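You operate a simulated robot arm through the tools that you are given. There is no shell and no other tool. Be economical: measure what you need, move in short steps, check, and stop when the job is done.

You are at the controls of a simulated two-armed robot. One attempt, no reset.

JOB
On the worktop, fold the small tea towel in half.

It is judged by the outcome, as a careful person would: the job done as asked, and still so three seconds after it is handed in. It fails if anything else is knocked over, pushed out of place, dropped, spilled or broken. Flat cloth is picked up by pressing the open fingertips on it (5 to 10 N) and closing them slowly along it; thin cloth reads only 2 to 8 mm in the jaws.

ROBOT AND FRAMES
Two 7-joint arms with two-finger parallel grippers on one trunk, on a base that drives. Base frame: it is fixed to the floor where the robot stands at the start and does not move with it; the origin is under the middle of the robot, x ahead of it, y to its left, z up; the surface under the hand at the start is at about z = 1.045. Units: m, rad, N and s.
The left shoulder is at the start at [0.07, 0.133, 1.201], the right one opposite. With the tool pointing down near the work surface each hand reaches from about 0.1 to 0.64 m from the robot's upright axis, wherever it stands, measured 20 degrees to its own side. Places, roughly: worktop [0.6, 0, 1]. Payload 1.57 kg a hand.
Tool frame (each hand has its own): the origin (TCP) lies between the finger pads and is the grasp point; the fingertips stand 0.03 m ahead of it; z points along the fingers, y is the line along which they close. The gripper opens to 0.08 m. The fingers are 0.017 m wide and 0.012 m thick; the gripper's body (0.04 by 0.082 m) begins 0.08 m behind the TCP.
Orientation is that of the tool frame in the base frame, as a unit quaternion [x, y, z, w]. With the fingers straight down and closing along the base's y, the tool's x points along the base's -x, its y along +y and its z along -z.

CONTROLS
- The arms move only by the tool step_arm. It takes "left_deltas", "right_deltas" or both (then of equal length, played together; a hand with none holds still); each is a list of rows, each an object (a shift or turn left out is 0, a gripper value left out holds the last) with "travel": the shift along the base's x, y, z in m, a list of three; "rot": the turn, a rotation vector about the base's x, y, z in rad, a list of three; "fingers": the finger opening in m, from 0 to 0.08. In form: [{"travel": [dx, dy, dz], "rot": [wx, wy, wz], "fingers": fingers}, ...]. A call has 1 to 8 rows; each row shifts and turns the commanded pose from where the row before left it. Each row takes 0.2 s and may step no farther than 0.05 m and 0.15 rad from the row before; otherwise, or with a gripper value out of range, the whole call is refused. Where a pose cannot be reached the arm comes as near as it can. A force on the tool above 40 N (or 10 N above the force at the start of the call, whichever is more), or a blocked arm, ends the call early, and 0.2 s more pass. Each finger travels about 0.153 m/s and halts on what it meets, pressing with about 42 N; the grip force reading is that of the motor and also rises with nothing between the fingers. The clock runs only during rows and for 0.2 s after the last one: add rows that do not move to give the fingers time. It gives the time, the measured TCP pose, the force on the tool (base axes), the opening and the grip force at its end, in the units of the frame above (readings bear some noise), with the torque about the TCP (base axes, N m) and any sound that the robot's microphone picked up.
- Cameras (640 x 400 px; columns grow to the right, rows downward): "scene" is now at [0.1314, -0.0247, 1.4281]; the picture's right is [-0.36, -0.93, 0.00], its down [-0.62, 0.24, -0.74] and it looks along [0.69, -0.27, -0.67] (base axes); focal length 276 px, centre (320, 200). "left" rides on the left gripper at [0.072, 0.007, -0.122] in its tool frame; the picture's right is [-0.09, 1.00, 0.00], its down [-0.84, -0.08, -0.54] and it looks along [-0.54, -0.05, 0.84] (tool axes); focal length 238 px, centre (320, 200). "right" rides on the right gripper at [0.072, -0.007, -0.122] in its tool frame; the picture's right is [0.09, 1.00, 0.00], its down [-0.84, 0.08, -0.54] and it looks along [-0.54, 0.05, 0.84] (tool axes); focal length 238 px, centre (320, 200). There is no depth. A picture from a camera that has moved, and an enlarged one, comes with that camera's place and axes in the base frame and with its lens. The place of the scene camera against the robot may be out by one fixed shift of up to 0.018 m in any direction.
- snapshot(camera): a new picture of that camera. It takes no simulated time.
- slide_trunk(by): slides the trunk up (or, below 0, down) by that many m; the arms and the scene camera ride with it, the base frame stays. It gives what a move gives, with no picture.
- roll_base(legs): drives the robot by 1 to 6 legs, each [ahead, left, turn to the left] in m, m and rad, along the robot's own axes; the way and the turn of a leg run together, so that a leg with both is an arc; at most 1.5 m and 3.142 rad a leg. The arms and the cameras ride along, it lands a little off, and it stops where it bumps. It gives what a move gives.
- pan_tilt(pan, tilt): turns the head with the scene camera to pan (to the left, within 1.501 rad either way) and tilt (down, from -0.506 to 1.204), counted from straight ahead of the robot. It gives what a move gives.
- enlarge(camera, box): a new picture of the part [left, top, right, bottom] of that camera's present view, enlarged. It takes no simulated time.
- finish_job(): hands the job in; it is judged then, once.

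Go step by step. Nothing tells you exact positions but the pictures and the camera data: compare them with the known pose of the tool, close in by small moves and look again before you grip or let go. The budget is 120 turns and 108 pictures, counting those below and the enlarged ones. Unless the task says otherwise, let go and move clear before handing in, and close with one line.

The tools are called after "Emit:" as a command line: name --argument value ..., lists and objects as JSON in quotes. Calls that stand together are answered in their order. step_arm: Moves the arms, as the interface text tells. Its arguments: {"type":"object","properties":{"left_deltas":{"type":"array","items":{"type":"object","properties":{"travel":{"type":"array","items":{"type":"number"}},"rot":{"type":"array","items":{"type":"number"}},"fingers":{"type":"number"}}}},"right_deltas":{"type":"array","items":{"type":"object","properties":{"travel":{"type":"array","items":{"type":"number"}},"rot":{"type":"array","items":{"type":"number"}},"fingers":{"type":"number"}}}}},"required":[]} The other tools are called the same way: slide_trunk (by) slides the trunk up or down; roll_base (legs) drives the base; pan_tilt (pan, tilt) turns the head that bears the scene camera; snapshot (camera) takes a picture; enlarge (camera, box) takes an enlarged picture of a part of a camera's view; finish_job () hands the job in.

At the start:

```text
t: 0.0
left_position: [0.3889, 0.0279, 1.2444]
left_tool_rot: [-0.001, 1.0, -0.001, 0.0]
left_contact_force: [-0.8, 0.1, 1.5]
left_torque: [0.02, -0.02, -0.02]
left_width: 0.0798
left_gripper_force: 0.0
right_position: [0.3547, -0.2767, 1.2143]
right_tool_rot: [0.0, 1.0, 0.0, 0.0]
right_contact_force: [-0.3, -0.4, 0.3]
right_torque: [-0.02, 0.01, -0.01]
right_width: 0.08
right_gripper_force: 0.0
trunk travel left (down, up): [-0.775, 0.165]
robot x, y, heading: [0.0031, 0.0001, -0.0]
head pan, tilt: [-0.37, 0.733]
```

scene: 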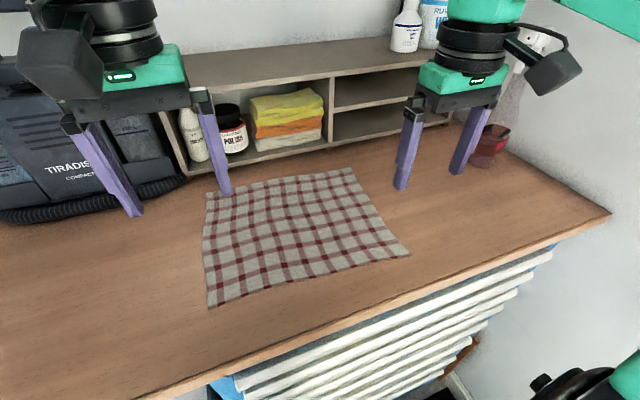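
right: 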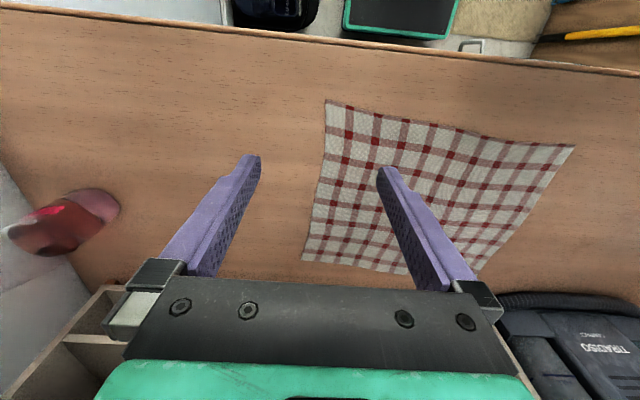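
left: 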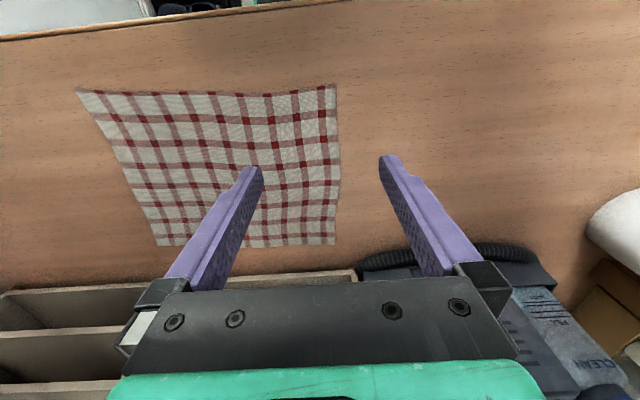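

The towel lies at roughly x 0.34–0.62, y −0.28–0.05, and the shelf front is near x 0.70. I plan to fold the near edge onto the far edge with both hands, so I'll first check how much room the base has to move closer.

Emit:
pan_tilt --pan -0.2 --tilt 1.2

Emit:
snapshot --camera "scene"

```text
t: 0.9
left_position: [0.3886, 0.0277, 1.2445]
left_tool_rot: [-0.002, 1.0, -0.001, 0.0]
left_contact_force: [0.1, -0.5, -0.6]
left_torque: [0.01, 0.02, 0.02]
left_width: 0.0801
left_gripper_force: 0.1
right_position: [0.3544, -0.2776, 1.2154]
right_tool_rot: [0.0, 1.0, 0.001, 0.0]
right_contact_force: [0.1, 1.0, -0.1]
right_torque: [0.02, -0.02, 0.01]
right_width: 0.08
right_gripper_force: 0.1
trunk travel left (down, up): [-0.775, 0.165]
robot x, y, heading: [0.0003, -0.0001, 0.003]
head pan, tilt: [-0.201, 1.201]
```

```text
104 pictures are left
camera scene: at [0.1082, -0.0056, 1.3949], right [-0.2, -0.98, 0.0], down [-0.91, 0.19, -0.36], along [0.36, -0.07, -0.93], focal length 276 px, centre (320, 200)
```

scene: 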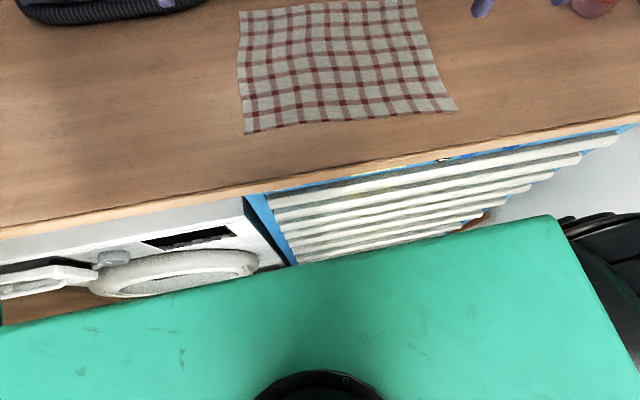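

The base is already close to the cabinet, so I'll stay put and use tool tilt for extra reach at the far end. Next I'll lower both hands over the near corners with the fingers partly closed.

Emit:
step_arm --left_deltas '[{"travel": [-0.005, -0.002, -0.033], "fingers": 0.03}, {"travel": [-0.005, -0.002, -0.033]}, {"travel": [-0.005, -0.002, -0.033]}, {"travel": [-0.004, -0.002, -0.031]}, {}]' --right_deltas '[{"travel": [-0.002, 0.01, -0.025], "fingers": 0.03}, {"travel": [-0.002, 0.01, -0.025]}, {"travel": [-0.001, 0.01, -0.025]}, {"travel": [-0.001, 0.01, -0.025]}, {}]'

Emit:
pan_tilt --pan -0.2 --tilt 0.85

Emit:
snapshot --camera "left"

Emit:
snapshot --camera "right"

Emit:
snapshot --camera "scene"

```text
t: 2.1
left_position: [0.3697, 0.0189, 1.1146]
left_tool_rot: [0.0, 1.0, 0.0, 0.0]
left_contact_force: [-0.2, 0.0, 0.3]
left_torque: [0.01, 0.02, -0.04]
left_width: 0.0298
left_gripper_force: 0.0
right_position: [0.3471, -0.2355, 1.1157]
right_tool_rot: [0.0, 1.0, 0.001, 0.0]
right_contact_force: [-0.8, 0.3, 0.4]
right_torque: [0.01, -0.02, -0.01]
right_width: 0.03
right_gripper_force: 0.0
trunk travel left (down, up): [-0.775, 0.165]
robot x, y, heading: [-0.0052, -0.0005, -0.004]
head pan, tilt: [-0.201, 1.201]
```

```text
t: 2.9
left_position: [0.3682, 0.0203, 1.1139]
left_tool_rot: [0.0, 1.0, -0.001, 0.0]
left_contact_force: [0.9, 0.3, 0.0]
left_torque: [0.02, 0.02, 0.01]
left_width: 0.03
left_gripper_force: 0.0
right_position: [0.3476, -0.2366, 1.1154]
right_tool_rot: [0.001, 1.0, 0.0, 0.0]
right_contact_force: [0.3, -0.9, 0.2]
right_torque: [0.0, -0.01, 0.0]
right_width: 0.0299
right_gripper_force: 0.2
trunk travel left (down, up): [-0.775, 0.165]
robot x, y, heading: [-0.0014, -0.0021, 0.004]
head pan, tilt: [-0.201, 0.85]
```

```text
103 pictures are left
camera left: at [0.2981, 0.026, 1.2365], right [0.09, 1.0, 0.0], down [0.84, -0.08, 0.54], along [0.54, -0.05, -0.84], focal length 238 px, centre (320, 200)
```

left: 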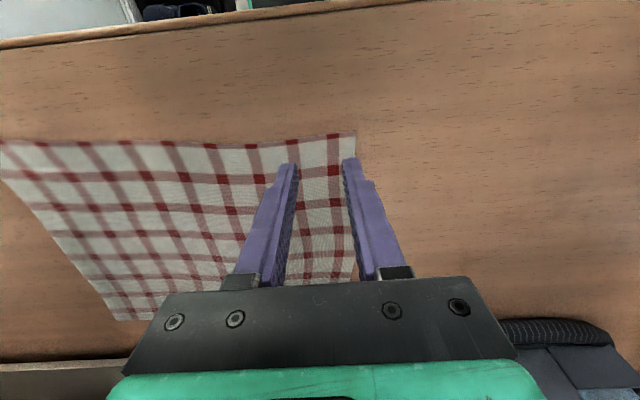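

```text
102 pictures are left
camera right: at [0.2756, -0.2435, 1.2376], right [-0.09, 1.0, 0.0], down [0.84, 0.08, 0.54], along [0.54, 0.05, -0.84], focal length 238 px, centre (320, 200)
```

right: 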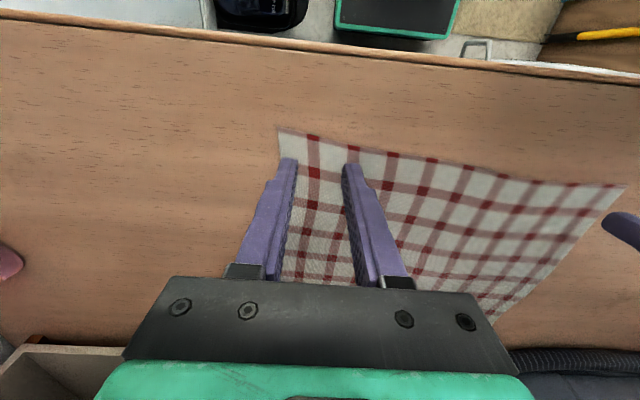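

```text
101 pictures are left
camera scene: at [0.1299, -0.0099, 1.4185], right [-0.2, -0.98, 0.0], down [-0.74, 0.15, -0.66], along [0.65, -0.13, -0.75], focal length 276 px, centre (320, 200)
```

scene: 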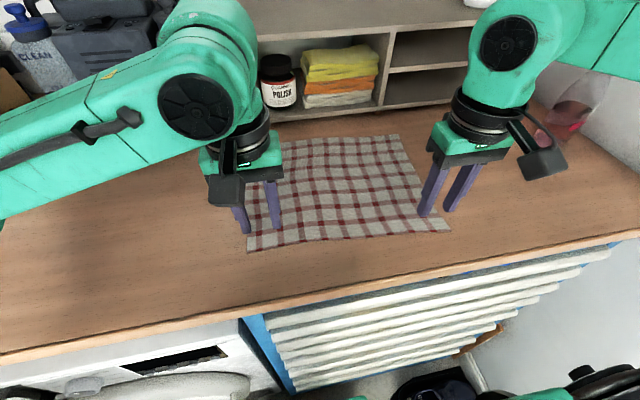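

Both hands sit as planned, about 1 cm inside the near corners. I'll go down until they nearly touch the cloth.

Emit:
step_arm --left_deltas '[{"travel": [0, 0, -0.018]}, {"travel": [0, 0, -0.016]}, {"travel": [0, 0, -0.003]}, {}]' --right_deltas '[{"travel": [-0.002, 0, -0.018]}, {"travel": [0, 0, -0.017]}, {"travel": [0, 0, -0.003]}, {}]'

```text
t: 3.9
left_position: [0.3701, 0.0188, 1.0768]
left_tool_rot: [-0.001, 1.0, -0.001, -0.001]
left_contact_force: [0.6, 0.2, -0.9]
left_torque: [-0.04, -0.01, -0.02]
left_width: 0.03
left_gripper_force: 0.1
right_position: [0.3466, -0.2359, 1.0767]
right_tool_rot: [0.0, 1.0, 0.0, 0.0]
right_contact_force: [0.8, 0.2, 0.5]
right_torque: [0.02, 0.0, 0.02]
right_width: 0.0301
right_gripper_force: 0.0
trunk travel left (down, up): [-0.775, 0.165]
robot x, y, heading: [-0.0002, -0.0019, -0.001]
head pan, tilt: [-0.201, 0.85]
```

No contact yet, so I'll ease down a few more millimetres.

Emit:
step_arm --left_deltas '[{"travel": [0, 0, -0.0015]}, {"travel": [0, 0, -0.001]}, {}]' --right_deltas '[{"travel": [0, 0, -0.0015]}, {"travel": [0, 0, -0.001]}, {}]'

```text
t: 4.7
left_position: [0.3688, 0.0196, 1.0769]
left_tool_rot: [-0.001, 1.0, -0.002, 0.001]
left_contact_force: [2.9, -0.3, 11.8]
left_torque: [0.11, -0.04, -0.02]
left_width: 0.03
left_gripper_force: 0.1
right_position: [0.3451, -0.236, 1.0758]
right_tool_rot: [0.001, 1.0, 0.0, 0.002]
right_contact_force: [3.5, -3.1, 15.0]
right_torque: [-0.18, -0.09, 0.02]
right_width: 0.0304
right_gripper_force: 0.1
trunk travel left (down, up): [-0.775, 0.165]
robot x, y, heading: [-0.001, -0.0008, 0.001]
head pan, tilt: [-0.201, 0.85]
```

Both are now pressing a little hard, at 12 and 15 N. I'll ease off by a fraction of a millimetre and close slowly.

Emit:
step_arm --left_deltas '[{"travel": [0, 0, -0.0001], "fingers": 0.026}, {"travel": [0, 0, 0.0005], "fingers": 0.022}, {"fingers": 0.018}, {"fingers": 0.014}, {"fingers": 0.01}, {"fingers": 0.006}, {"fingers": 0.002}, {"fingers": 0.0}]' --right_deltas '[{"travel": [0, 0, 0.0005], "fingers": 0.026}, {"travel": [0, 0, 0.0005], "fingers": 0.022}, {"fingers": 0.018}, {"fingers": 0.014}, {"fingers": 0.01}, {"fingers": 0.006}, {"fingers": 0.002}, {"fingers": 0.0}]'

Emit:
snapshot --camera "left"

Emit:
snapshot --camera "right"

```text
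t: 6.5
left_position: [0.3675, 0.0212, 1.0762]
left_tool_rot: [-0.001, 1.0, -0.001, 0.001]
left_contact_force: [-0.1, -2.1, 12.1]
left_torque: [-0.06, 0.02, -0.01]
left_width: 0.002
left_gripper_force: 23.1
right_position: [0.3435, -0.2363, 1.0779]
right_tool_rot: [0.001, 1.0, -0.001, 0.001]
right_contact_force: [1.4, -0.7, 14.0]
right_torque: [-0.02, 0.0, -0.02]
right_width: 0.0
right_gripper_force: 21.6
trunk travel left (down, up): [-0.775, 0.165]
robot x, y, heading: [-0.0003, 0.001, 0.002]
head pan, tilt: [-0.201, 0.85]
```

```text
100 pictures are left
camera left: at [0.2959, 0.0265, 1.1982], right [0.09, 1.0, 0.0], down [0.84, -0.08, 0.54], along [0.54, -0.05, -0.84], focal length 238 px, centre (320, 200)
```

left: 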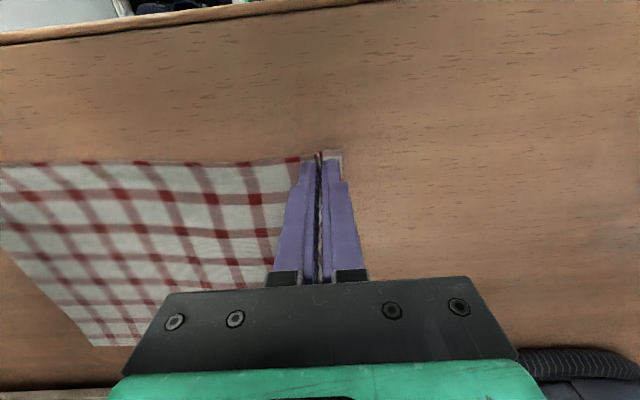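

```text
99 pictures are left
camera right: at [0.2713, -0.2437, 1.1993], right [-0.09, 1.0, 0.0], down [0.83, 0.08, 0.55], along [0.54, 0.05, -0.84], focal length 238 px, centre (320, 200)
```

right: 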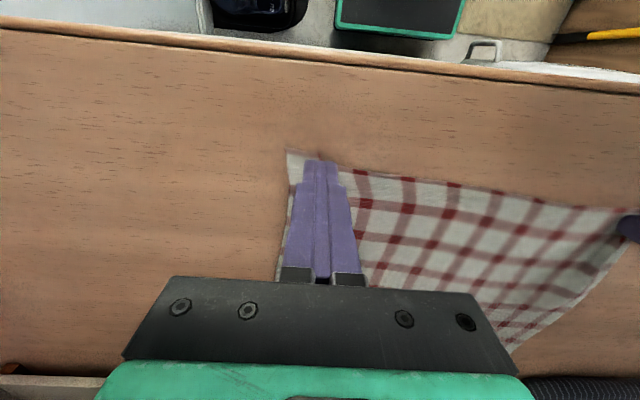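

The left hand holds cloth (2 mm) but the right jaws closed on nothing. I'll lift the right hand slightly, reopen it, shift inward and press again.

Emit:
step_arm --right_deltas '[{"travel": [0, 0, 0.012]}, {"travel": [0.003, 0.008, 0.0], "fingers": 0.032}, {}, {"travel": [0, 0, -0.008]}, {"travel": [0, 0, -0.004]}, {"travel": [0, 0, -0.001]}, {}]'

Emit:
snapshot --camera "right"

```text
t: 8.1
left_position: [0.367, 0.0195, 1.0769]
left_tool_rot: [-0.001, 1.0, 0.0, 0.001]
left_contact_force: [0.3, -0.7, 10.5]
left_torque: [0.01, -0.02, -0.01]
left_width: 0.0022
left_gripper_force: 24.0
right_position: [0.3467, -0.2298, 1.0774]
right_tool_rot: [0.001, 1.0, 0.0, 0.002]
right_contact_force: [0.3, -1.3, 16.0]
right_torque: [-0.07, 0.05, 0.04]
right_width: 0.032
right_gripper_force: 0.0
trunk travel left (down, up): [-0.775, 0.165]
robot x, y, heading: [-0.0006, -0.002, -0.006]
head pan, tilt: [-0.201, 0.85]
```

```text
98 pictures are left
camera right: at [0.2743, -0.2356, 1.1984], right [-0.09, 1.0, 0.0], down [0.83, 0.08, 0.55], along [0.54, 0.05, -0.84], focal length 238 px, centre (320, 200)
```

right: 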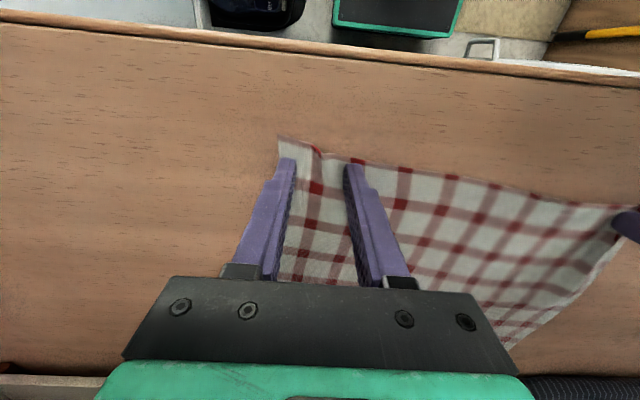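

The cloth lies well under the right fingers with a small ridge between them. I'll ease off a bit and close more slowly.

Emit:
step_arm --right_deltas '[{"travel": [0, 0, 0.0007]}, {"fingers": 0.029}, {"fingers": 0.026}, {"fingers": 0.023}, {"fingers": 0.02}, {"fingers": 0.017}, {"fingers": 0.014}]'

Emit:
snapshot --camera "right"

```text
t: 9.7
left_position: [0.3685, 0.0193, 1.077]
left_tool_rot: [-0.001, 1.0, -0.001, 0.0]
left_contact_force: [-0.8, -2.0, 11.8]
left_torque: [-0.03, 0.06, -0.02]
left_width: 0.0022
left_gripper_force: 24.1
right_position: [0.3467, -0.2284, 1.077]
right_tool_rot: [0.001, 1.0, 0.0, 0.001]
right_contact_force: [0.6, 2.0, 9.6]
right_torque: [0.03, 0.0, -0.04]
right_width: 0.0138
right_gripper_force: 0.2
trunk travel left (down, up): [-0.775, 0.165]
robot x, y, heading: [0.0027, -0.0034, -0.001]
head pan, tilt: [-0.201, 0.85]
```

```text
97 pictures are left
camera right: at [0.2742, -0.2354, 1.1986], right [-0.09, 1.0, 0.0], down [0.84, 0.08, 0.54], along [0.54, 0.05, -0.84], focal length 238 px, centre (320, 200)
```

right: 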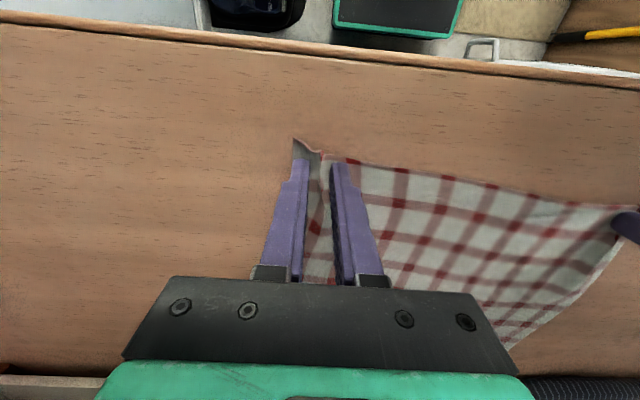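

The cloth is gathering between the right fingers, so I'll finish closing.

Emit:
step_arm --right_deltas '[{"fingers": 0.011}, {"fingers": 0.008}, {"fingers": 0.005}, {"fingers": 0.002}, {"fingers": 0.0}, {}, {}]'

Emit:
snapshot --camera "right"

```text
t: 11.3
left_position: [0.3671, 0.0199, 1.0774]
left_tool_rot: [0.0, 1.0, -0.002, 0.001]
left_contact_force: [-1.5, -8.3, 12.0]
left_torque: [-0.26, 0.06, 0.02]
left_width: 0.0021
left_gripper_force: 24.0
right_position: [0.3467, -0.2278, 1.0766]
right_tool_rot: [-0.001, 1.0, 0.0, 0.002]
right_contact_force: [0.9, 10.6, 11.9]
right_torque: [0.27, -0.12, 0.06]
right_width: 0.0026
right_gripper_force: 23.3
trunk travel left (down, up): [-0.775, 0.165]
robot x, y, heading: [-0.0012, 0.0011, -0.001]
head pan, tilt: [-0.201, 0.85]
```

```text
96 pictures are left
camera right: at [0.2743, -0.235, 1.1987], right [-0.09, 1.0, 0.0], down [0.84, 0.08, 0.54], along [0.54, 0.05, -0.84], focal length 238 px, centre (320, 200)
```

right: 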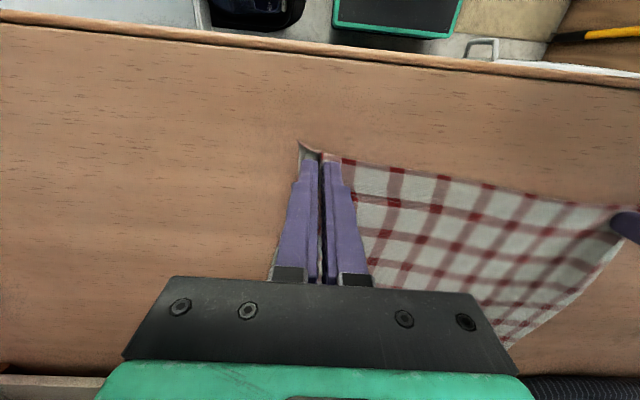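

Both hands now hold cloth (2–3 mm), and it is taut between them. I'll relax inward slightly, lift a little and check.

Emit:
step_arm --left_deltas '[{"travel": [0.0, -0.002, 0.01]}, {"travel": [0.0, -0.001, 0.01]}, {"travel": [0.005, 0, 0.02]}, {}]' --right_deltas '[{"travel": [0.0, 0.002, 0.01]}, {"travel": [0.0, 0.001, 0.01]}, {"travel": [0.005, 0, 0.02]}, {}]'

Emit:
snapshot --camera "scene"

```text
t: 12.3
left_position: [0.3765, 0.0162, 1.1158]
left_tool_rot: [-0.001, 1.0, 0.0, -0.001]
left_contact_force: [-0.6, -0.8, 0.7]
left_torque: [-0.01, 0.03, 0.0]
left_width: 0.002
left_gripper_force: 23.3
right_position: [0.3541, -0.2257, 1.1151]
right_tool_rot: [0.001, 1.0, 0.0, -0.001]
right_contact_force: [0.2, 1.3, 0.5]
right_torque: [0.01, 0.01, 0.04]
right_width: 0.0024
right_gripper_force: 24.1
trunk travel left (down, up): [-0.775, 0.165]
robot x, y, heading: [-0.0, 0.0013, -0.001]
head pan, tilt: [-0.201, 0.85]
```

```text
95 pictures are left
camera scene: at [0.1305, -0.0101, 1.4185], right [-0.2, -0.98, 0.0], down [-0.74, 0.15, -0.66], along [0.65, -0.13, -0.75], focal length 276 px, centre (320, 200)
```

scene: 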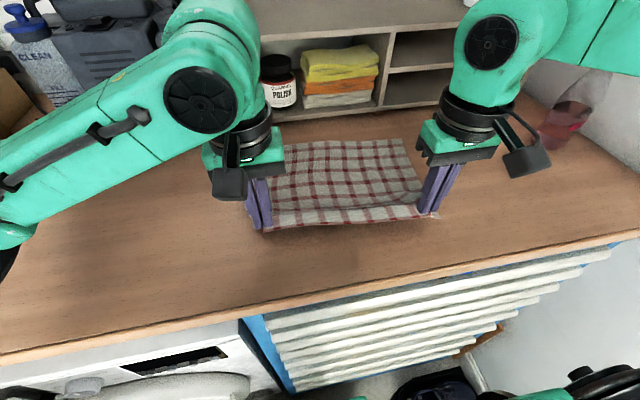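

Both corners lift cleanly. I'll carry the edge up and forward along an arc to the middle first.

Emit:
step_arm --left_deltas '[{"travel": [0.01, -0.001, 0.02]}, {"travel": [0.015, -0.001, 0.015]}, {"travel": [0.015, -0.001, 0.01]}, {"travel": [0.015, -0.001, 0.01]}, {"travel": [0.02, -0.001, 0.005]}, {"travel": [0.02, -0.001, 0.005]}, {"travel": [0.02, -0.001, 0]}, {"travel": [0.02, -0.001, 0]}]' --right_deltas '[{"travel": [0.01, -0.001, 0.02]}, {"travel": [0.015, -0.001, 0.015]}, {"travel": [0.015, -0.001, 0.01]}, {"travel": [0.015, -0.001, 0.01]}, {"travel": [0.02, -0.001, 0.005]}, {"travel": [0.02, -0.001, 0.005]}, {"travel": [0.02, -0.001, 0]}, {"travel": [0.02, -0.001, 0]}]'

Emit:
snapshot --camera "scene"

```text
t: 14.1
left_position: [0.5119, 0.0076, 1.1792]
left_tool_rot: [-0.001, 1.0, 0.0, -0.001]
left_contact_force: [-0.6, -1.1, -0.2]
left_torque: [-0.02, 0.04, -0.03]
left_width: 0.0022
left_gripper_force: 23.6
right_position: [0.4913, -0.2339, 1.1799]
right_tool_rot: [0.0, 1.0, 0.001, -0.001]
right_contact_force: [0.2, 0.8, -0.1]
right_torque: [-0.01, 0.01, 0.01]
right_width: 0.0021
right_gripper_force: 23.8
trunk travel left (down, up): [-0.775, 0.165]
robot x, y, heading: [0.0011, -0.0022, 0.001]
head pan, tilt: [-0.201, 0.85]
```

```text
94 pictures are left
camera scene: at [0.1322, -0.0104, 1.4184], right [-0.2, -0.98, 0.0], down [-0.74, 0.15, -0.66], along [0.65, -0.13, -0.75], focal length 276 px, centre (320, 200)
```

scene: 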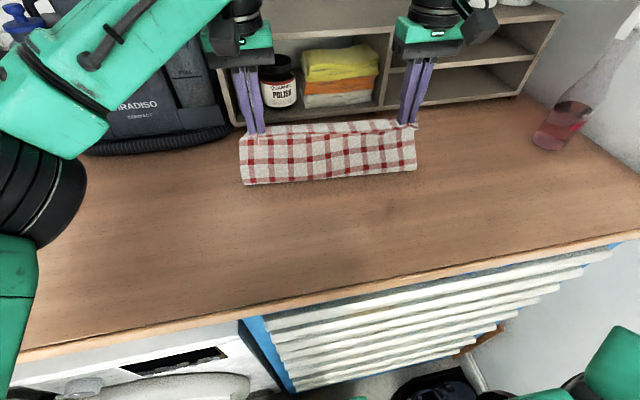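

The arc is clean and the lower half hasn't been dragged. Next I'll carry on over and down to the far edge, with a slight tilt for reach.

Emit:
step_arm --left_deltas '[{"travel": [0.0125, -0.001, 0], "rot": [0, -0.03, 0]}, {"travel": [0.0125, -0.001, -0.005], "rot": [0, -0.03, 0]}, {"travel": [0.0125, -0.001, -0.01], "rot": [0, -0.03, 0]}, {"travel": [0.0125, -0.001, -0.012], "rot": [0, -0.03, 0]}, {"travel": [0.0125, -0.001, -0.013], "rot": [0, -0.03, 0]}, {"travel": [0.0125, -0.001, -0.013], "rot": [0, -0.03, 0]}, {"travel": [0.0125, -0.001, -0.013], "rot": [0, -0.03, 0]}, {"travel": [0.0125, -0.001, -0.009], "rot": [0, -0.03, 0]}]' --right_deltas '[{"travel": [0.0125, -0.001, 0], "rot": [0, -0.03, 0]}, {"travel": [0.0125, -0.001, -0.005], "rot": [0, -0.03, 0]}, {"travel": [0.0125, -0.001, -0.01], "rot": [0, -0.03, 0]}, {"travel": [0.0125, -0.001, -0.012], "rot": [0, -0.03, 0]}, {"travel": [0.0125, -0.001, -0.013], "rot": [0, -0.03, 0]}, {"travel": [0.0125, -0.001, -0.013], "rot": [0, -0.03, 0]}, {"travel": [0.0125, -0.001, -0.013], "rot": [0, -0.03, 0]}, {"travel": [0.0125, -0.001, -0.009], "rot": [0, -0.03, 0]}]'

Emit:
snapshot --camera "scene"

Emit:
snapshot --camera "left"

Emit:
snapshot --camera "right"

```text
t: 15.9
left_position: [0.6102, -0.0008, 1.1055]
left_tool_rot: [0.001, 0.993, -0.002, 0.12]
left_contact_force: [0.2, -1.4, -0.6]
left_torque: [-0.07, 0.03, 0.01]
left_width: 0.0026
left_gripper_force: 24.4
right_position: [0.5902, -0.2419, 1.1052]
right_tool_rot: [0.0, 0.993, 0.001, 0.12]
right_contact_force: [0.2, 1.4, 0.3]
right_torque: [0.03, 0.04, -0.01]
right_width: 0.0026
right_gripper_force: 23.8
trunk travel left (down, up): [-0.775, 0.165]
robot x, y, heading: [0.0016, -0.0011, -0.007]
head pan, tilt: [-0.201, 0.85]
```

```text
93 pictures are left
camera scene: at [0.1313, -0.0106, 1.4185], right [-0.2, -0.98, 0.0], down [-0.74, 0.15, -0.66], along [0.65, -0.13, -0.75], focal length 276 px, centre (320, 200)
```

scene: 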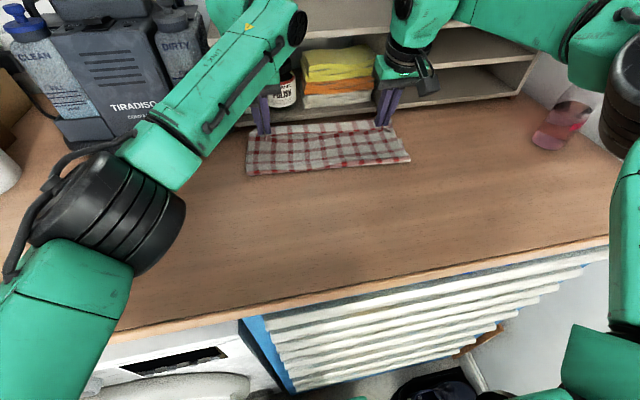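

```text
92 pictures are left
camera left: at [0.5128, 0.0064, 1.2059], right [0.09, 1.0, 0.02], down [0.68, -0.08, 0.72], along [0.72, -0.05, -0.69], focal length 238 px, centre (320, 200)
```

left: 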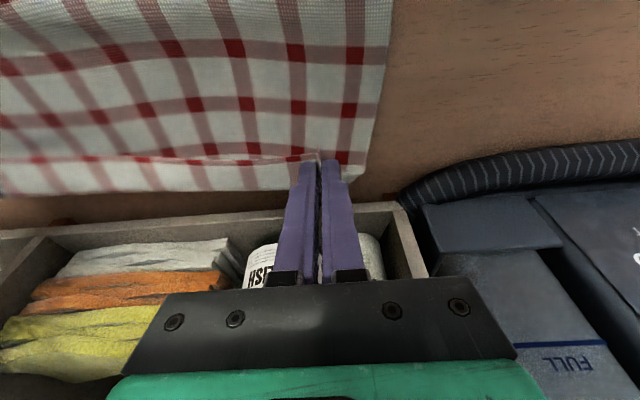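

```text
91 pictures are left
camera right: at [0.4908, -0.2498, 1.2064], right [-0.09, 1.0, -0.02], down [0.68, 0.08, 0.73], along [0.72, 0.05, -0.69], focal length 238 px, centre (320, 200)
```

right: 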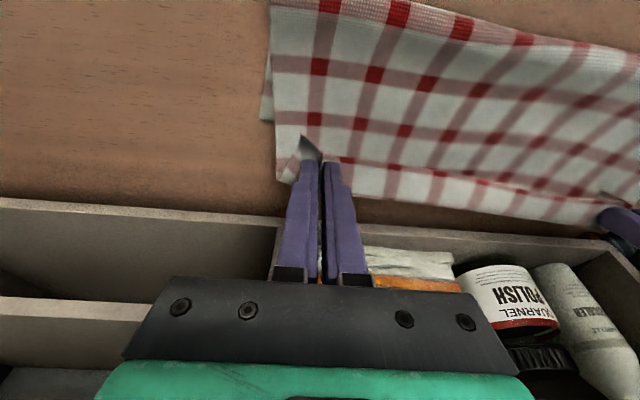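

The towel is nearly folded over. I'll zoom in to see which edge is which before setting it down.

Emit:
enlarge --camera "left" --box '[0, 60, 400, 260]'

Emit:
enlarge --camera "scene" --box '[220, 80, 440, 200]'

Emit:
enlarge --camera "right" --box '[240, 60, 640, 260]'

```text
1.60 times, centred on (200, 160) of left
camera zoom: at [0.5128, 0.0064, 1.2059], right [0.09, 1.0, 0.02], down [0.68, -0.08, 0.72], along [0.72, -0.05, -0.69], focal length 381 px, centre (512, 264)
```

zoom: 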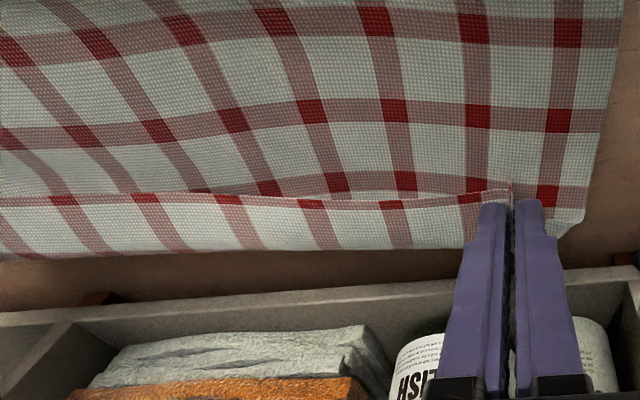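

```text
2.91 times, centred on (330, 140) of scene
camera zoom: at [0.1313, -0.0106, 1.4185], right [-0.2, -0.98, 0.0], down [-0.74, 0.15, -0.66], along [0.65, -0.13, -0.75], focal length 802 px, centre (291, 374)
```

zoom: 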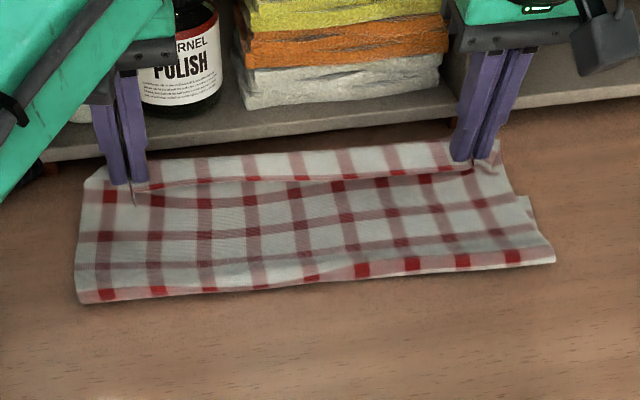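

```text
1.60 times, centred on (440, 160) of right
camera zoom: at [0.4908, -0.2498, 1.2064], right [-0.09, 1.0, -0.02], down [0.68, 0.08, 0.73], along [0.72, 0.05, -0.69], focal length 381 px, centre (128, 264)
```

zoom: 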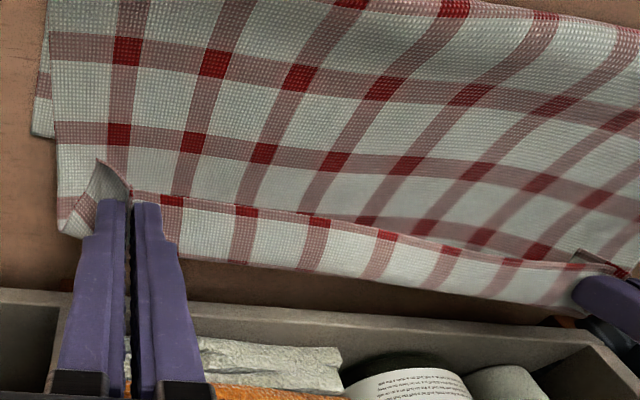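

The near edge has turned back about 2 cm on top of the crest, and the fold line sits about 2 cm too far forward. I'll bring the hands upright and back a bit while lowering, then look again before releasing.

Emit:
step_arm --left_deltas '[{"travel": [-0.004, 0, -0.005], "rot": [0, 0.06, 0]}, {"travel": [-0.004, 0, -0.005], "rot": [0, 0.06, 0]}, {"travel": [-0.003, 0, -0.006], "rot": [0, 0.06, 0]}, {"travel": [-0.003, 0, -0.006], "rot": [0, 0.06, 0]}, {}]' --right_deltas '[{"travel": [-0.004, 0, -0.005], "rot": [0, 0.06, 0]}, {"travel": [-0.004, 0, -0.005], "rot": [0, 0.06, 0]}, {"travel": [-0.003, 0, -0.006], "rot": [0, 0.06, 0]}, {"travel": [-0.003, 0, -0.006], "rot": [0, 0.06, 0]}, {}]'

Emit:
enlarge --camera "scene" --box '[220, 80, 440, 200]'

Emit:
snapshot --camera "left"

Emit:
snapshot --camera "right"

```text
t: 17.1
left_position: [0.5687, -0.0069, 1.0889]
left_tool_rot: [0.007, 1.0, 0.004, 0.005]
left_contact_force: [0.3, -0.9, -0.1]
left_torque: [0.01, -0.01, 0.02]
left_width: 0.002
left_gripper_force: 23.2
left hand out of reach, approached as far as the arm can: row 2, 3, 4
right_position: [0.5578, -0.246, 1.081]
right_tool_rot: [0.001, 1.0, -0.001, 0.0]
right_contact_force: [-0.6, 0.8, 0.4]
right_torque: [0.01, -0.01, 0.06]
right_width: 0.0025
right_gripper_force: 23.8
right hand out of reach, approached as far as the arm can: row 3, 4
trunk travel left (down, up): [-0.775, 0.165]
robot x, y, heading: [-0.0005, -0.0046, -0.0]
head pan, tilt: [-0.201, 0.85]
```

```text
2.91 times, centred on (330, 140) of scene
camera zoom: at [0.1303, -0.0099, 1.4186], right [-0.2, -0.98, 0.0], down [-0.74, 0.15, -0.66], along [0.65, -0.13, -0.75], focal length 802 px, centre (291, 374)
```

zoom: 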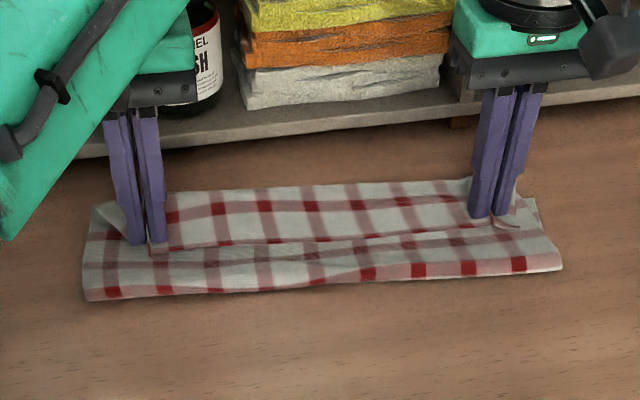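

```text
86 pictures are left
camera left: at [0.4955, 0.0001, 1.2098], right [0.11, 0.99, 0.01], down [0.83, -0.09, 0.55], along [0.55, -0.05, -0.84], focal length 238 px, centre (320, 200)
```

left: 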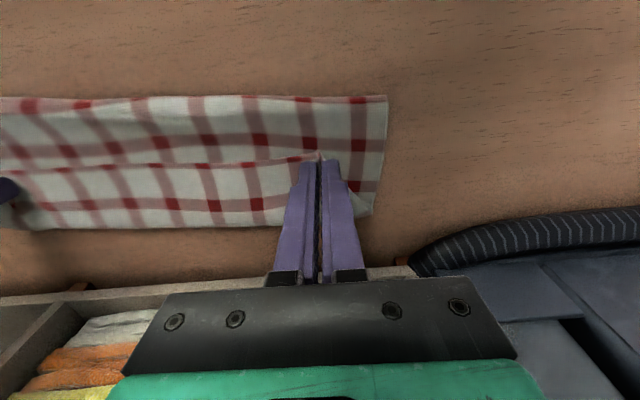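

```text
85 pictures are left
camera right: at [0.4857, -0.2535, 1.2042], right [-0.09, 1.0, 0.0], down [0.84, 0.08, 0.54], along [0.54, 0.05, -0.84], focal length 238 px, centre (320, 200)
```

right: 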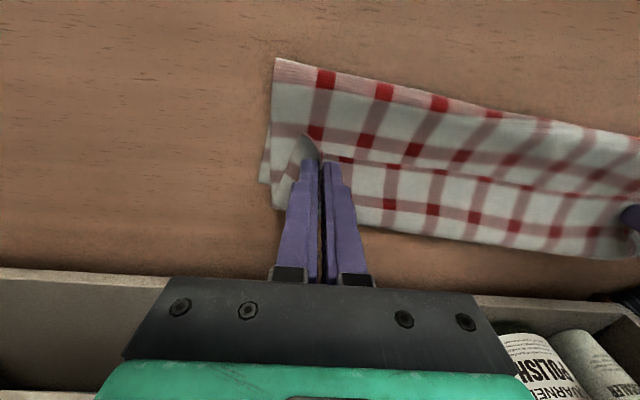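

The upper layer overshot and its hem is folded back, with the fold line about 2.5 cm too far forward. I'll lift the hem back partway and re-lay it on a lower path that stops earlier.

Emit:
step_arm --left_deltas '[{"travel": [-0.005, 0.001, 0.025]}, {"travel": [-0.02, 0.001, 0.03]}, {"travel": [-0.025, 0.001, 0.02]}, {"travel": [-0.03, 0.001, 0]}, {"travel": [-0.03, 0.001, 0]}, {"travel": [-0.03, 0.001, -0.01]}, {"travel": [-0.03, 0.001, -0.02]}, {}]' --right_deltas '[{"travel": [-0.005, 0.001, 0.025]}, {"travel": [-0.02, 0.001, 0.03]}, {"travel": [-0.025, 0.001, 0.02]}, {"travel": [-0.03, 0.001, 0]}, {"travel": [-0.03, 0.001, 0]}, {"travel": [-0.03, 0.001, -0.01]}, {"travel": [-0.03, 0.001, -0.02]}, {}]'

Emit:
snapshot --camera "scene"

```text
t: 18.9
left_position: [0.396, 0.0004, 1.1328]
left_tool_rot: [-0.002, 1.0, -0.001, -0.001]
left_contact_force: [-0.4, -0.8, -0.1]
left_torque: [0.01, -0.02, 0.0]
left_width: 0.0022
left_gripper_force: 24.0
right_position: [0.3896, -0.2396, 1.1272]
right_tool_rot: [0.0, 1.0, 0.002, 0.001]
right_contact_force: [0.7, 0.9, 0.4]
right_torque: [0.03, 0.02, -0.02]
right_width: 0.0021
right_gripper_force: 23.8
trunk travel left (down, up): [-0.775, 0.165]
robot x, y, heading: [-0.0016, 0.0007, -0.001]
head pan, tilt: [-0.201, 0.85]
```

```text
84 pictures are left
camera scene: at [0.1308, -0.0096, 1.4185], right [-0.2, -0.98, 0.0], down [-0.74, 0.15, -0.66], along [0.65, -0.13, -0.75], focal length 276 px, centre (320, 200)
```

scene: 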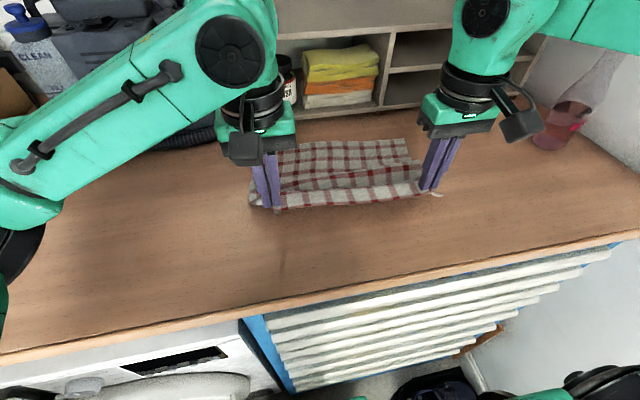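

The lower half lies flat again. I'll re-lay on the low path and stop at about x 0.57 for the left hand and 0.545 for the right.

Emit:
step_arm --left_deltas '[{"travel": [0.0215, -0.001, 0]}, {"travel": [0.0215, -0.001, 0]}, {"travel": [0.0215, -0.001, 0]}, {"travel": [0.0215, -0.001, 0]}, {"travel": [0.0215, -0.001, -0.008]}, {"travel": [0.0215, -0.001, -0.012]}, {"travel": [0.0215, -0.001, -0.013]}, {"travel": [0.0215, 0, -0.012]}]' --right_deltas '[{"travel": [0.0194, -0.001, 0]}, {"travel": [0.0194, -0.001, 0]}, {"travel": [0.0194, -0.001, 0]}, {"travel": [0.0194, -0.001, 0]}, {"travel": [0.0194, -0.001, -0.006]}, {"travel": [0.0194, -0.001, -0.01]}, {"travel": [0.0194, -0.001, -0.012]}, {"travel": [0.0194, 0, -0.011]}]'

Emit:
enlarge --camera "scene" --box '[220, 80, 440, 220]'

Emit:
snapshot --camera "left"

Emit:
snapshot --camera "right"

```text
t: 20.7
left_position: [0.5696, -0.0094, 1.0887]
left_tool_rot: [0.002, 1.0, 0.001, 0.0]
left_contact_force: [0.0, -0.4, -0.2]
left_torque: [-0.04, 0.03, -0.01]
left_width: 0.0022
left_gripper_force: 23.9
right_position: [0.544, -0.2495, 1.0872]
right_tool_rot: [-0.001, 1.0, 0.002, -0.001]
right_contact_force: [1.0, -0.5, -0.1]
right_torque: [0.06, 0.02, -0.01]
right_width: 0.0025
right_gripper_force: 24.5
trunk travel left (down, up): [-0.775, 0.165]
robot x, y, heading: [0.0027, -0.0029, 0.003]
head pan, tilt: [-0.201, 0.85]
```

```text
2.86 times, centred on (330, 150) of scene
camera zoom: at [0.1318, -0.0129, 1.4184], right [-0.2, -0.98, 0.0], down [-0.74, 0.15, -0.66], along [0.65, -0.13, -0.75], focal length 788 px, centre (291, 343)
```

zoom: 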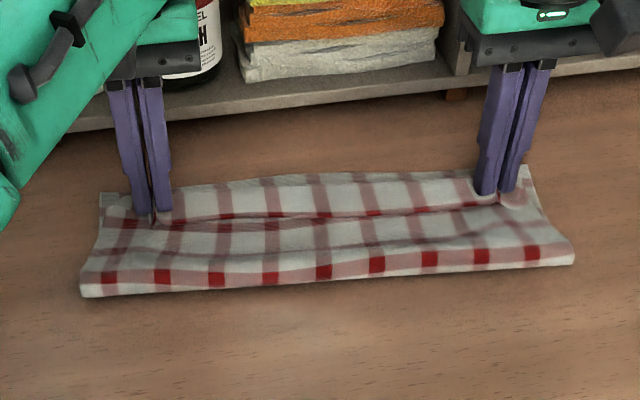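

```text
82 pictures are left
camera left: at [0.4988, -0.0042, 1.2103], right [0.09, 1.0, 0.0], down [0.84, -0.08, 0.54], along [0.54, -0.05, -0.84], focal length 238 px, centre (320, 200)
```

left: 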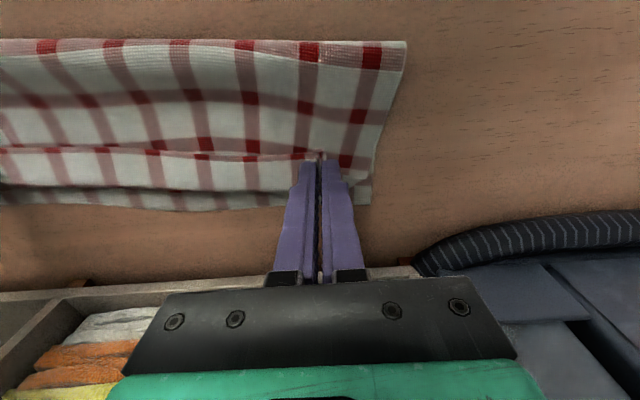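

```text
81 pictures are left
camera right: at [0.4723, -0.2566, 1.2092], right [-0.09, 1.0, 0.0], down [0.84, 0.07, 0.54], along [0.54, 0.05, -0.84], focal length 238 px, centre (320, 200)
```

right: 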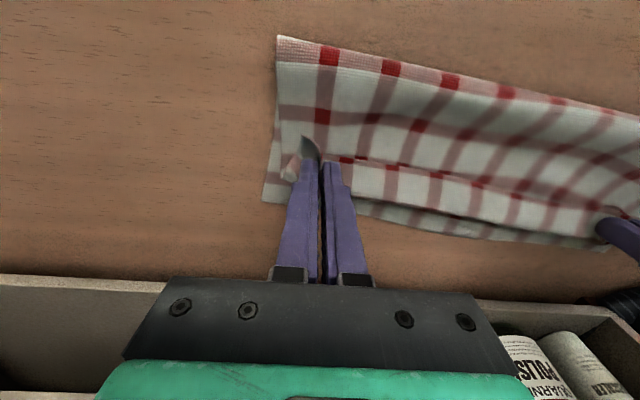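

The fold line now sits almost at the middle, with the lower far edge just visible beyond. I'll lower slightly, let go and lift straight up.

Emit:
step_arm --left_deltas '[{"travel": [0.003, 0, -0.004]}, {}, {"fingers": 0.01}, {"fingers": 0.022}, {}, {"travel": [-0.002, 0, 0.015]}, {"travel": [0, 0, 0.025]}, {"travel": [0, 0, 0.03]}]' --right_deltas '[{"travel": [0.003, 0, -0.003]}, {}, {"fingers": 0.01}, {"fingers": 0.022}, {}, {"travel": [-0.002, 0, 0.015]}, {"travel": [0, 0, 0.025]}, {"travel": [0, 0, 0.03]}]'

Emit:
enlarge --camera "scene" --box '[220, 80, 440, 220]'

Emit:
snapshot --camera "left"

Emit:
snapshot --camera "right"

```text
t: 22.5
left_position: [0.5596, -0.003, 1.1353]
left_tool_rot: [0.0, 1.0, -0.001, 0.0]
left_contact_force: [0.1, 0.6, -0.2]
left_torque: [-0.02, 0.02, 0.01]
left_width: 0.0216
left_gripper_force: 0.0
left hand out of reach, approached as far as the arm can: row 7, 8
right_position: [0.5438, -0.247, 1.156]
right_tool_rot: [0.001, 1.0, 0.0, 0.0]
right_contact_force: [-0.9, 0.4, 0.0]
right_torque: [-0.01, -0.01, 0.01]
right_width: 0.0218
right_gripper_force: 0.2
trunk travel left (down, up): [-0.775, 0.165]
robot x, y, heading: [0.0019, -0.0, 0.003]
head pan, tilt: [-0.201, 0.85]
```

```text
2.86 times, centred on (330, 150) of scene
camera zoom: at [0.1299, -0.0098, 1.4186], right [-0.2, -0.98, 0.0], down [-0.74, 0.15, -0.66], along [0.65, -0.13, -0.75], focal length 788 px, centre (291, 343)
```

zoom: 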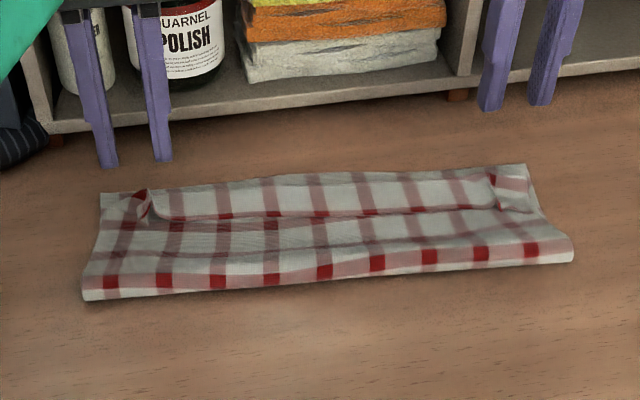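

```text
79 pictures are left
camera left: at [0.4885, 0.004, 1.258], right [0.09, 1.0, 0.0], down [0.84, -0.08, 0.54], along [0.54, -0.05, -0.84], focal length 238 px, centre (320, 200)
```

left: 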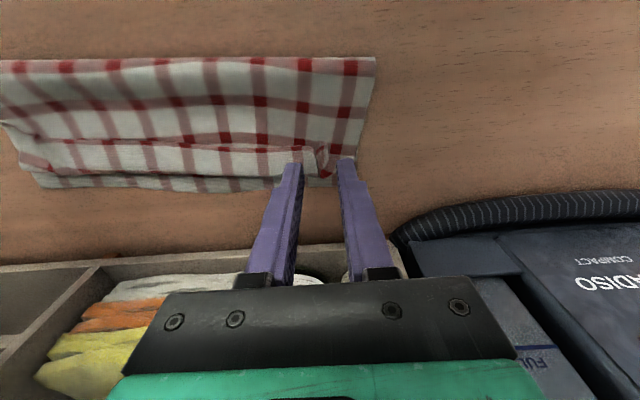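

```text
78 pictures are left
camera right: at [0.4717, -0.2541, 1.278], right [-0.09, 1.0, 0.0], down [0.84, 0.08, 0.54], along [0.54, 0.05, -0.84], focal length 238 px, centre (320, 200)
```

right: 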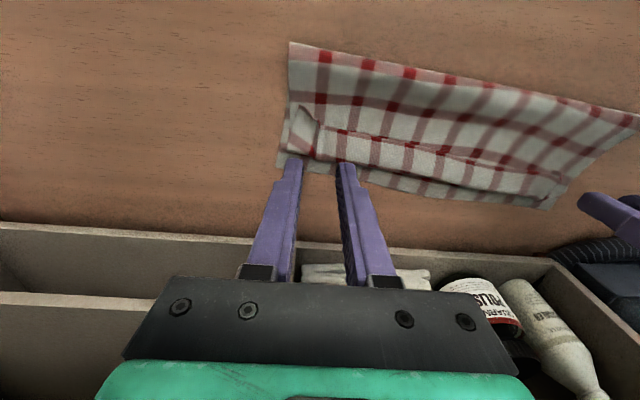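

The fold line is good, but the hem along the far side is turned back by 3–4 cm. I'll tilt the hands forward, rest the fingertips lightly on that flap and push it forward to unroll it, starting just above it.

Emit:
step_arm --left_deltas '[{"travel": [0, -0.012, 0], "rot": [0, -0.1, 0], "fingers": 0.06}, {"travel": [0.001, -0.012, -0.01], "rot": [0, -0.1, 0]}, {"travel": [0.001, -0.013, -0.015], "rot": [0, -0.1, 0]}, {"travel": [0.001, 0, -0.015]}, {}]' --right_deltas '[{"travel": [-0.001, 0.015, -0.01], "rot": [0, -0.1, 0], "fingers": 0.06}, {"travel": [-0.001, 0.015, -0.015], "rot": [0, -0.1, 0]}, {"travel": [-0.001, 0.017, -0.018], "rot": [0, -0.1, 0]}, {"travel": [0, 0, -0.018]}, {}]'

Emit:
snapshot --camera "left"

Emit:
snapshot --camera "right"

Emit:
enlarge --camera "scene" --box '[220, 80, 440, 220]'

```text
t: 23.7
left_position: [0.5635, -0.0408, 1.0957]
left_tool_rot: [-0.001, 0.989, -0.001, 0.149]
left_contact_force: [-0.6, 0.1, -0.4]
left_torque: [-0.01, 0.0, 0.0]
left_width: 0.0601
left_gripper_force: 0.1
right_position: [0.5401, -0.1999, 1.094]
right_tool_rot: [0.001, 0.989, 0.001, 0.15]
right_contact_force: [0.1, -1.1, -0.7]
right_torque: [0.01, -0.04, 0.03]
right_width: 0.0601
right_gripper_force: 0.1
trunk travel left (down, up): [-0.775, 0.165]
robot x, y, heading: [-0.0006, -0.0013, 0.002]
head pan, tilt: [-0.201, 0.85]
```

```text
77 pictures are left
camera left: at [0.4594, -0.0327, 1.191], right [0.09, 1.0, 0.03], down [0.64, -0.08, 0.77], along [0.76, -0.05, -0.64], focal length 238 px, centre (320, 200)
```

left: 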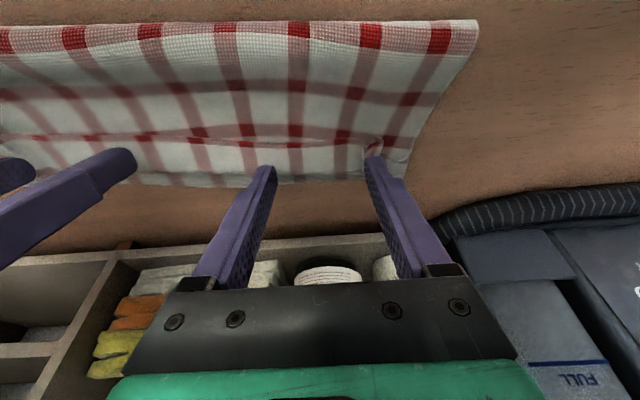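

```text
76 pictures are left
camera right: at [0.4358, -0.2069, 1.1897], right [-0.09, 1.0, -0.03], down [0.64, 0.08, 0.77], along [0.76, 0.05, -0.64], focal length 238 px, centre (320, 200)
```

right: 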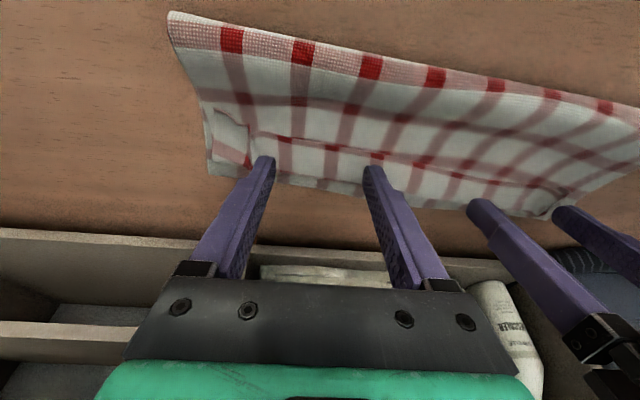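

```text
2.86 times, centred on (330, 150) of scene
camera zoom: at [0.1298, -0.01, 1.4186], right [-0.2, -0.98, 0.0], down [-0.74, 0.15, -0.66], along [0.65, -0.13, -0.75], focal length 788 px, centre (291, 343)
```

zoom: 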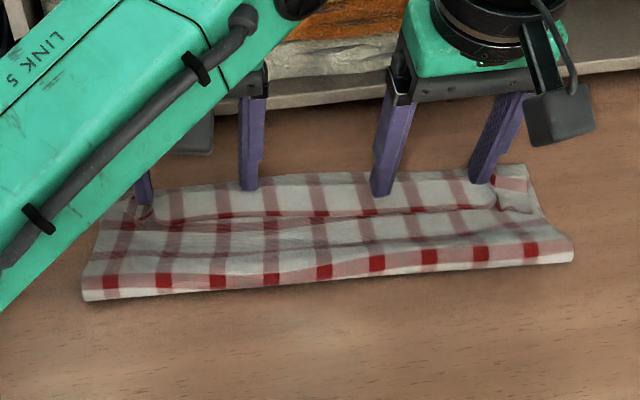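

The fingertips hover over the turned-back strip. I'll bring them down gently onto it.

Emit:
step_arm --left_deltas '[{"travel": [0, 0, -0.006]}, {"travel": [0, 0, -0.004]}, {"travel": [0, 0, -0.002]}, {}]' --right_deltas '[{"travel": [0, 0, -0.005]}, {"travel": [0, 0, -0.004]}, {"travel": [0, 0, -0.002]}, {}]'

```text
t: 24.7
left_position: [0.5635, -0.039, 1.0834]
left_tool_rot: [-0.001, 0.989, 0.0, 0.149]
left_contact_force: [-0.1, -0.2, 0.2]
left_torque: [-0.01, 0.0, -0.06]
left_width: 0.0602
left_gripper_force: 0.0
right_position: [0.5412, -0.1998, 1.0834]
right_tool_rot: [0.0, 0.989, 0.002, 0.15]
right_contact_force: [-0.5, 0.2, -0.1]
right_torque: [0.0, -0.01, -0.01]
right_width: 0.0602
right_gripper_force: 0.2
trunk travel left (down, up): [-0.775, 0.165]
robot x, y, heading: [-0.0018, -0.0022, -0.003]
head pan, tilt: [-0.201, 0.85]
```

Emit:
step_arm --left_deltas '[{"travel": [0, 0, -0.002]}, {"travel": [0, 0, -0.0015]}, {}]' --right_deltas '[{"travel": [0, 0, -0.002]}, {"travel": [0, 0, -0.0015]}, {}]'

```text
t: 25.5
left_position: [0.5628, -0.0388, 1.0799]
left_tool_rot: [0.0, 0.989, -0.001, 0.15]
left_contact_force: [0.0, 0.5, -0.3]
left_torque: [0.02, 0.01, -0.02]
left_width: 0.0601
left_gripper_force: 0.1
right_position: [0.5419, -0.1993, 1.0785]
right_tool_rot: [-0.001, 0.989, 0.001, 0.149]
right_contact_force: [0.3, -0.3, 1.3]
right_torque: [0.04, 0.01, -0.04]
right_width: 0.0603
right_gripper_force: 0.2
trunk travel left (down, up): [-0.775, 0.165]
robot x, y, heading: [-0.0018, 0.0002, -0.001]
head pan, tilt: [-0.201, 0.85]
```

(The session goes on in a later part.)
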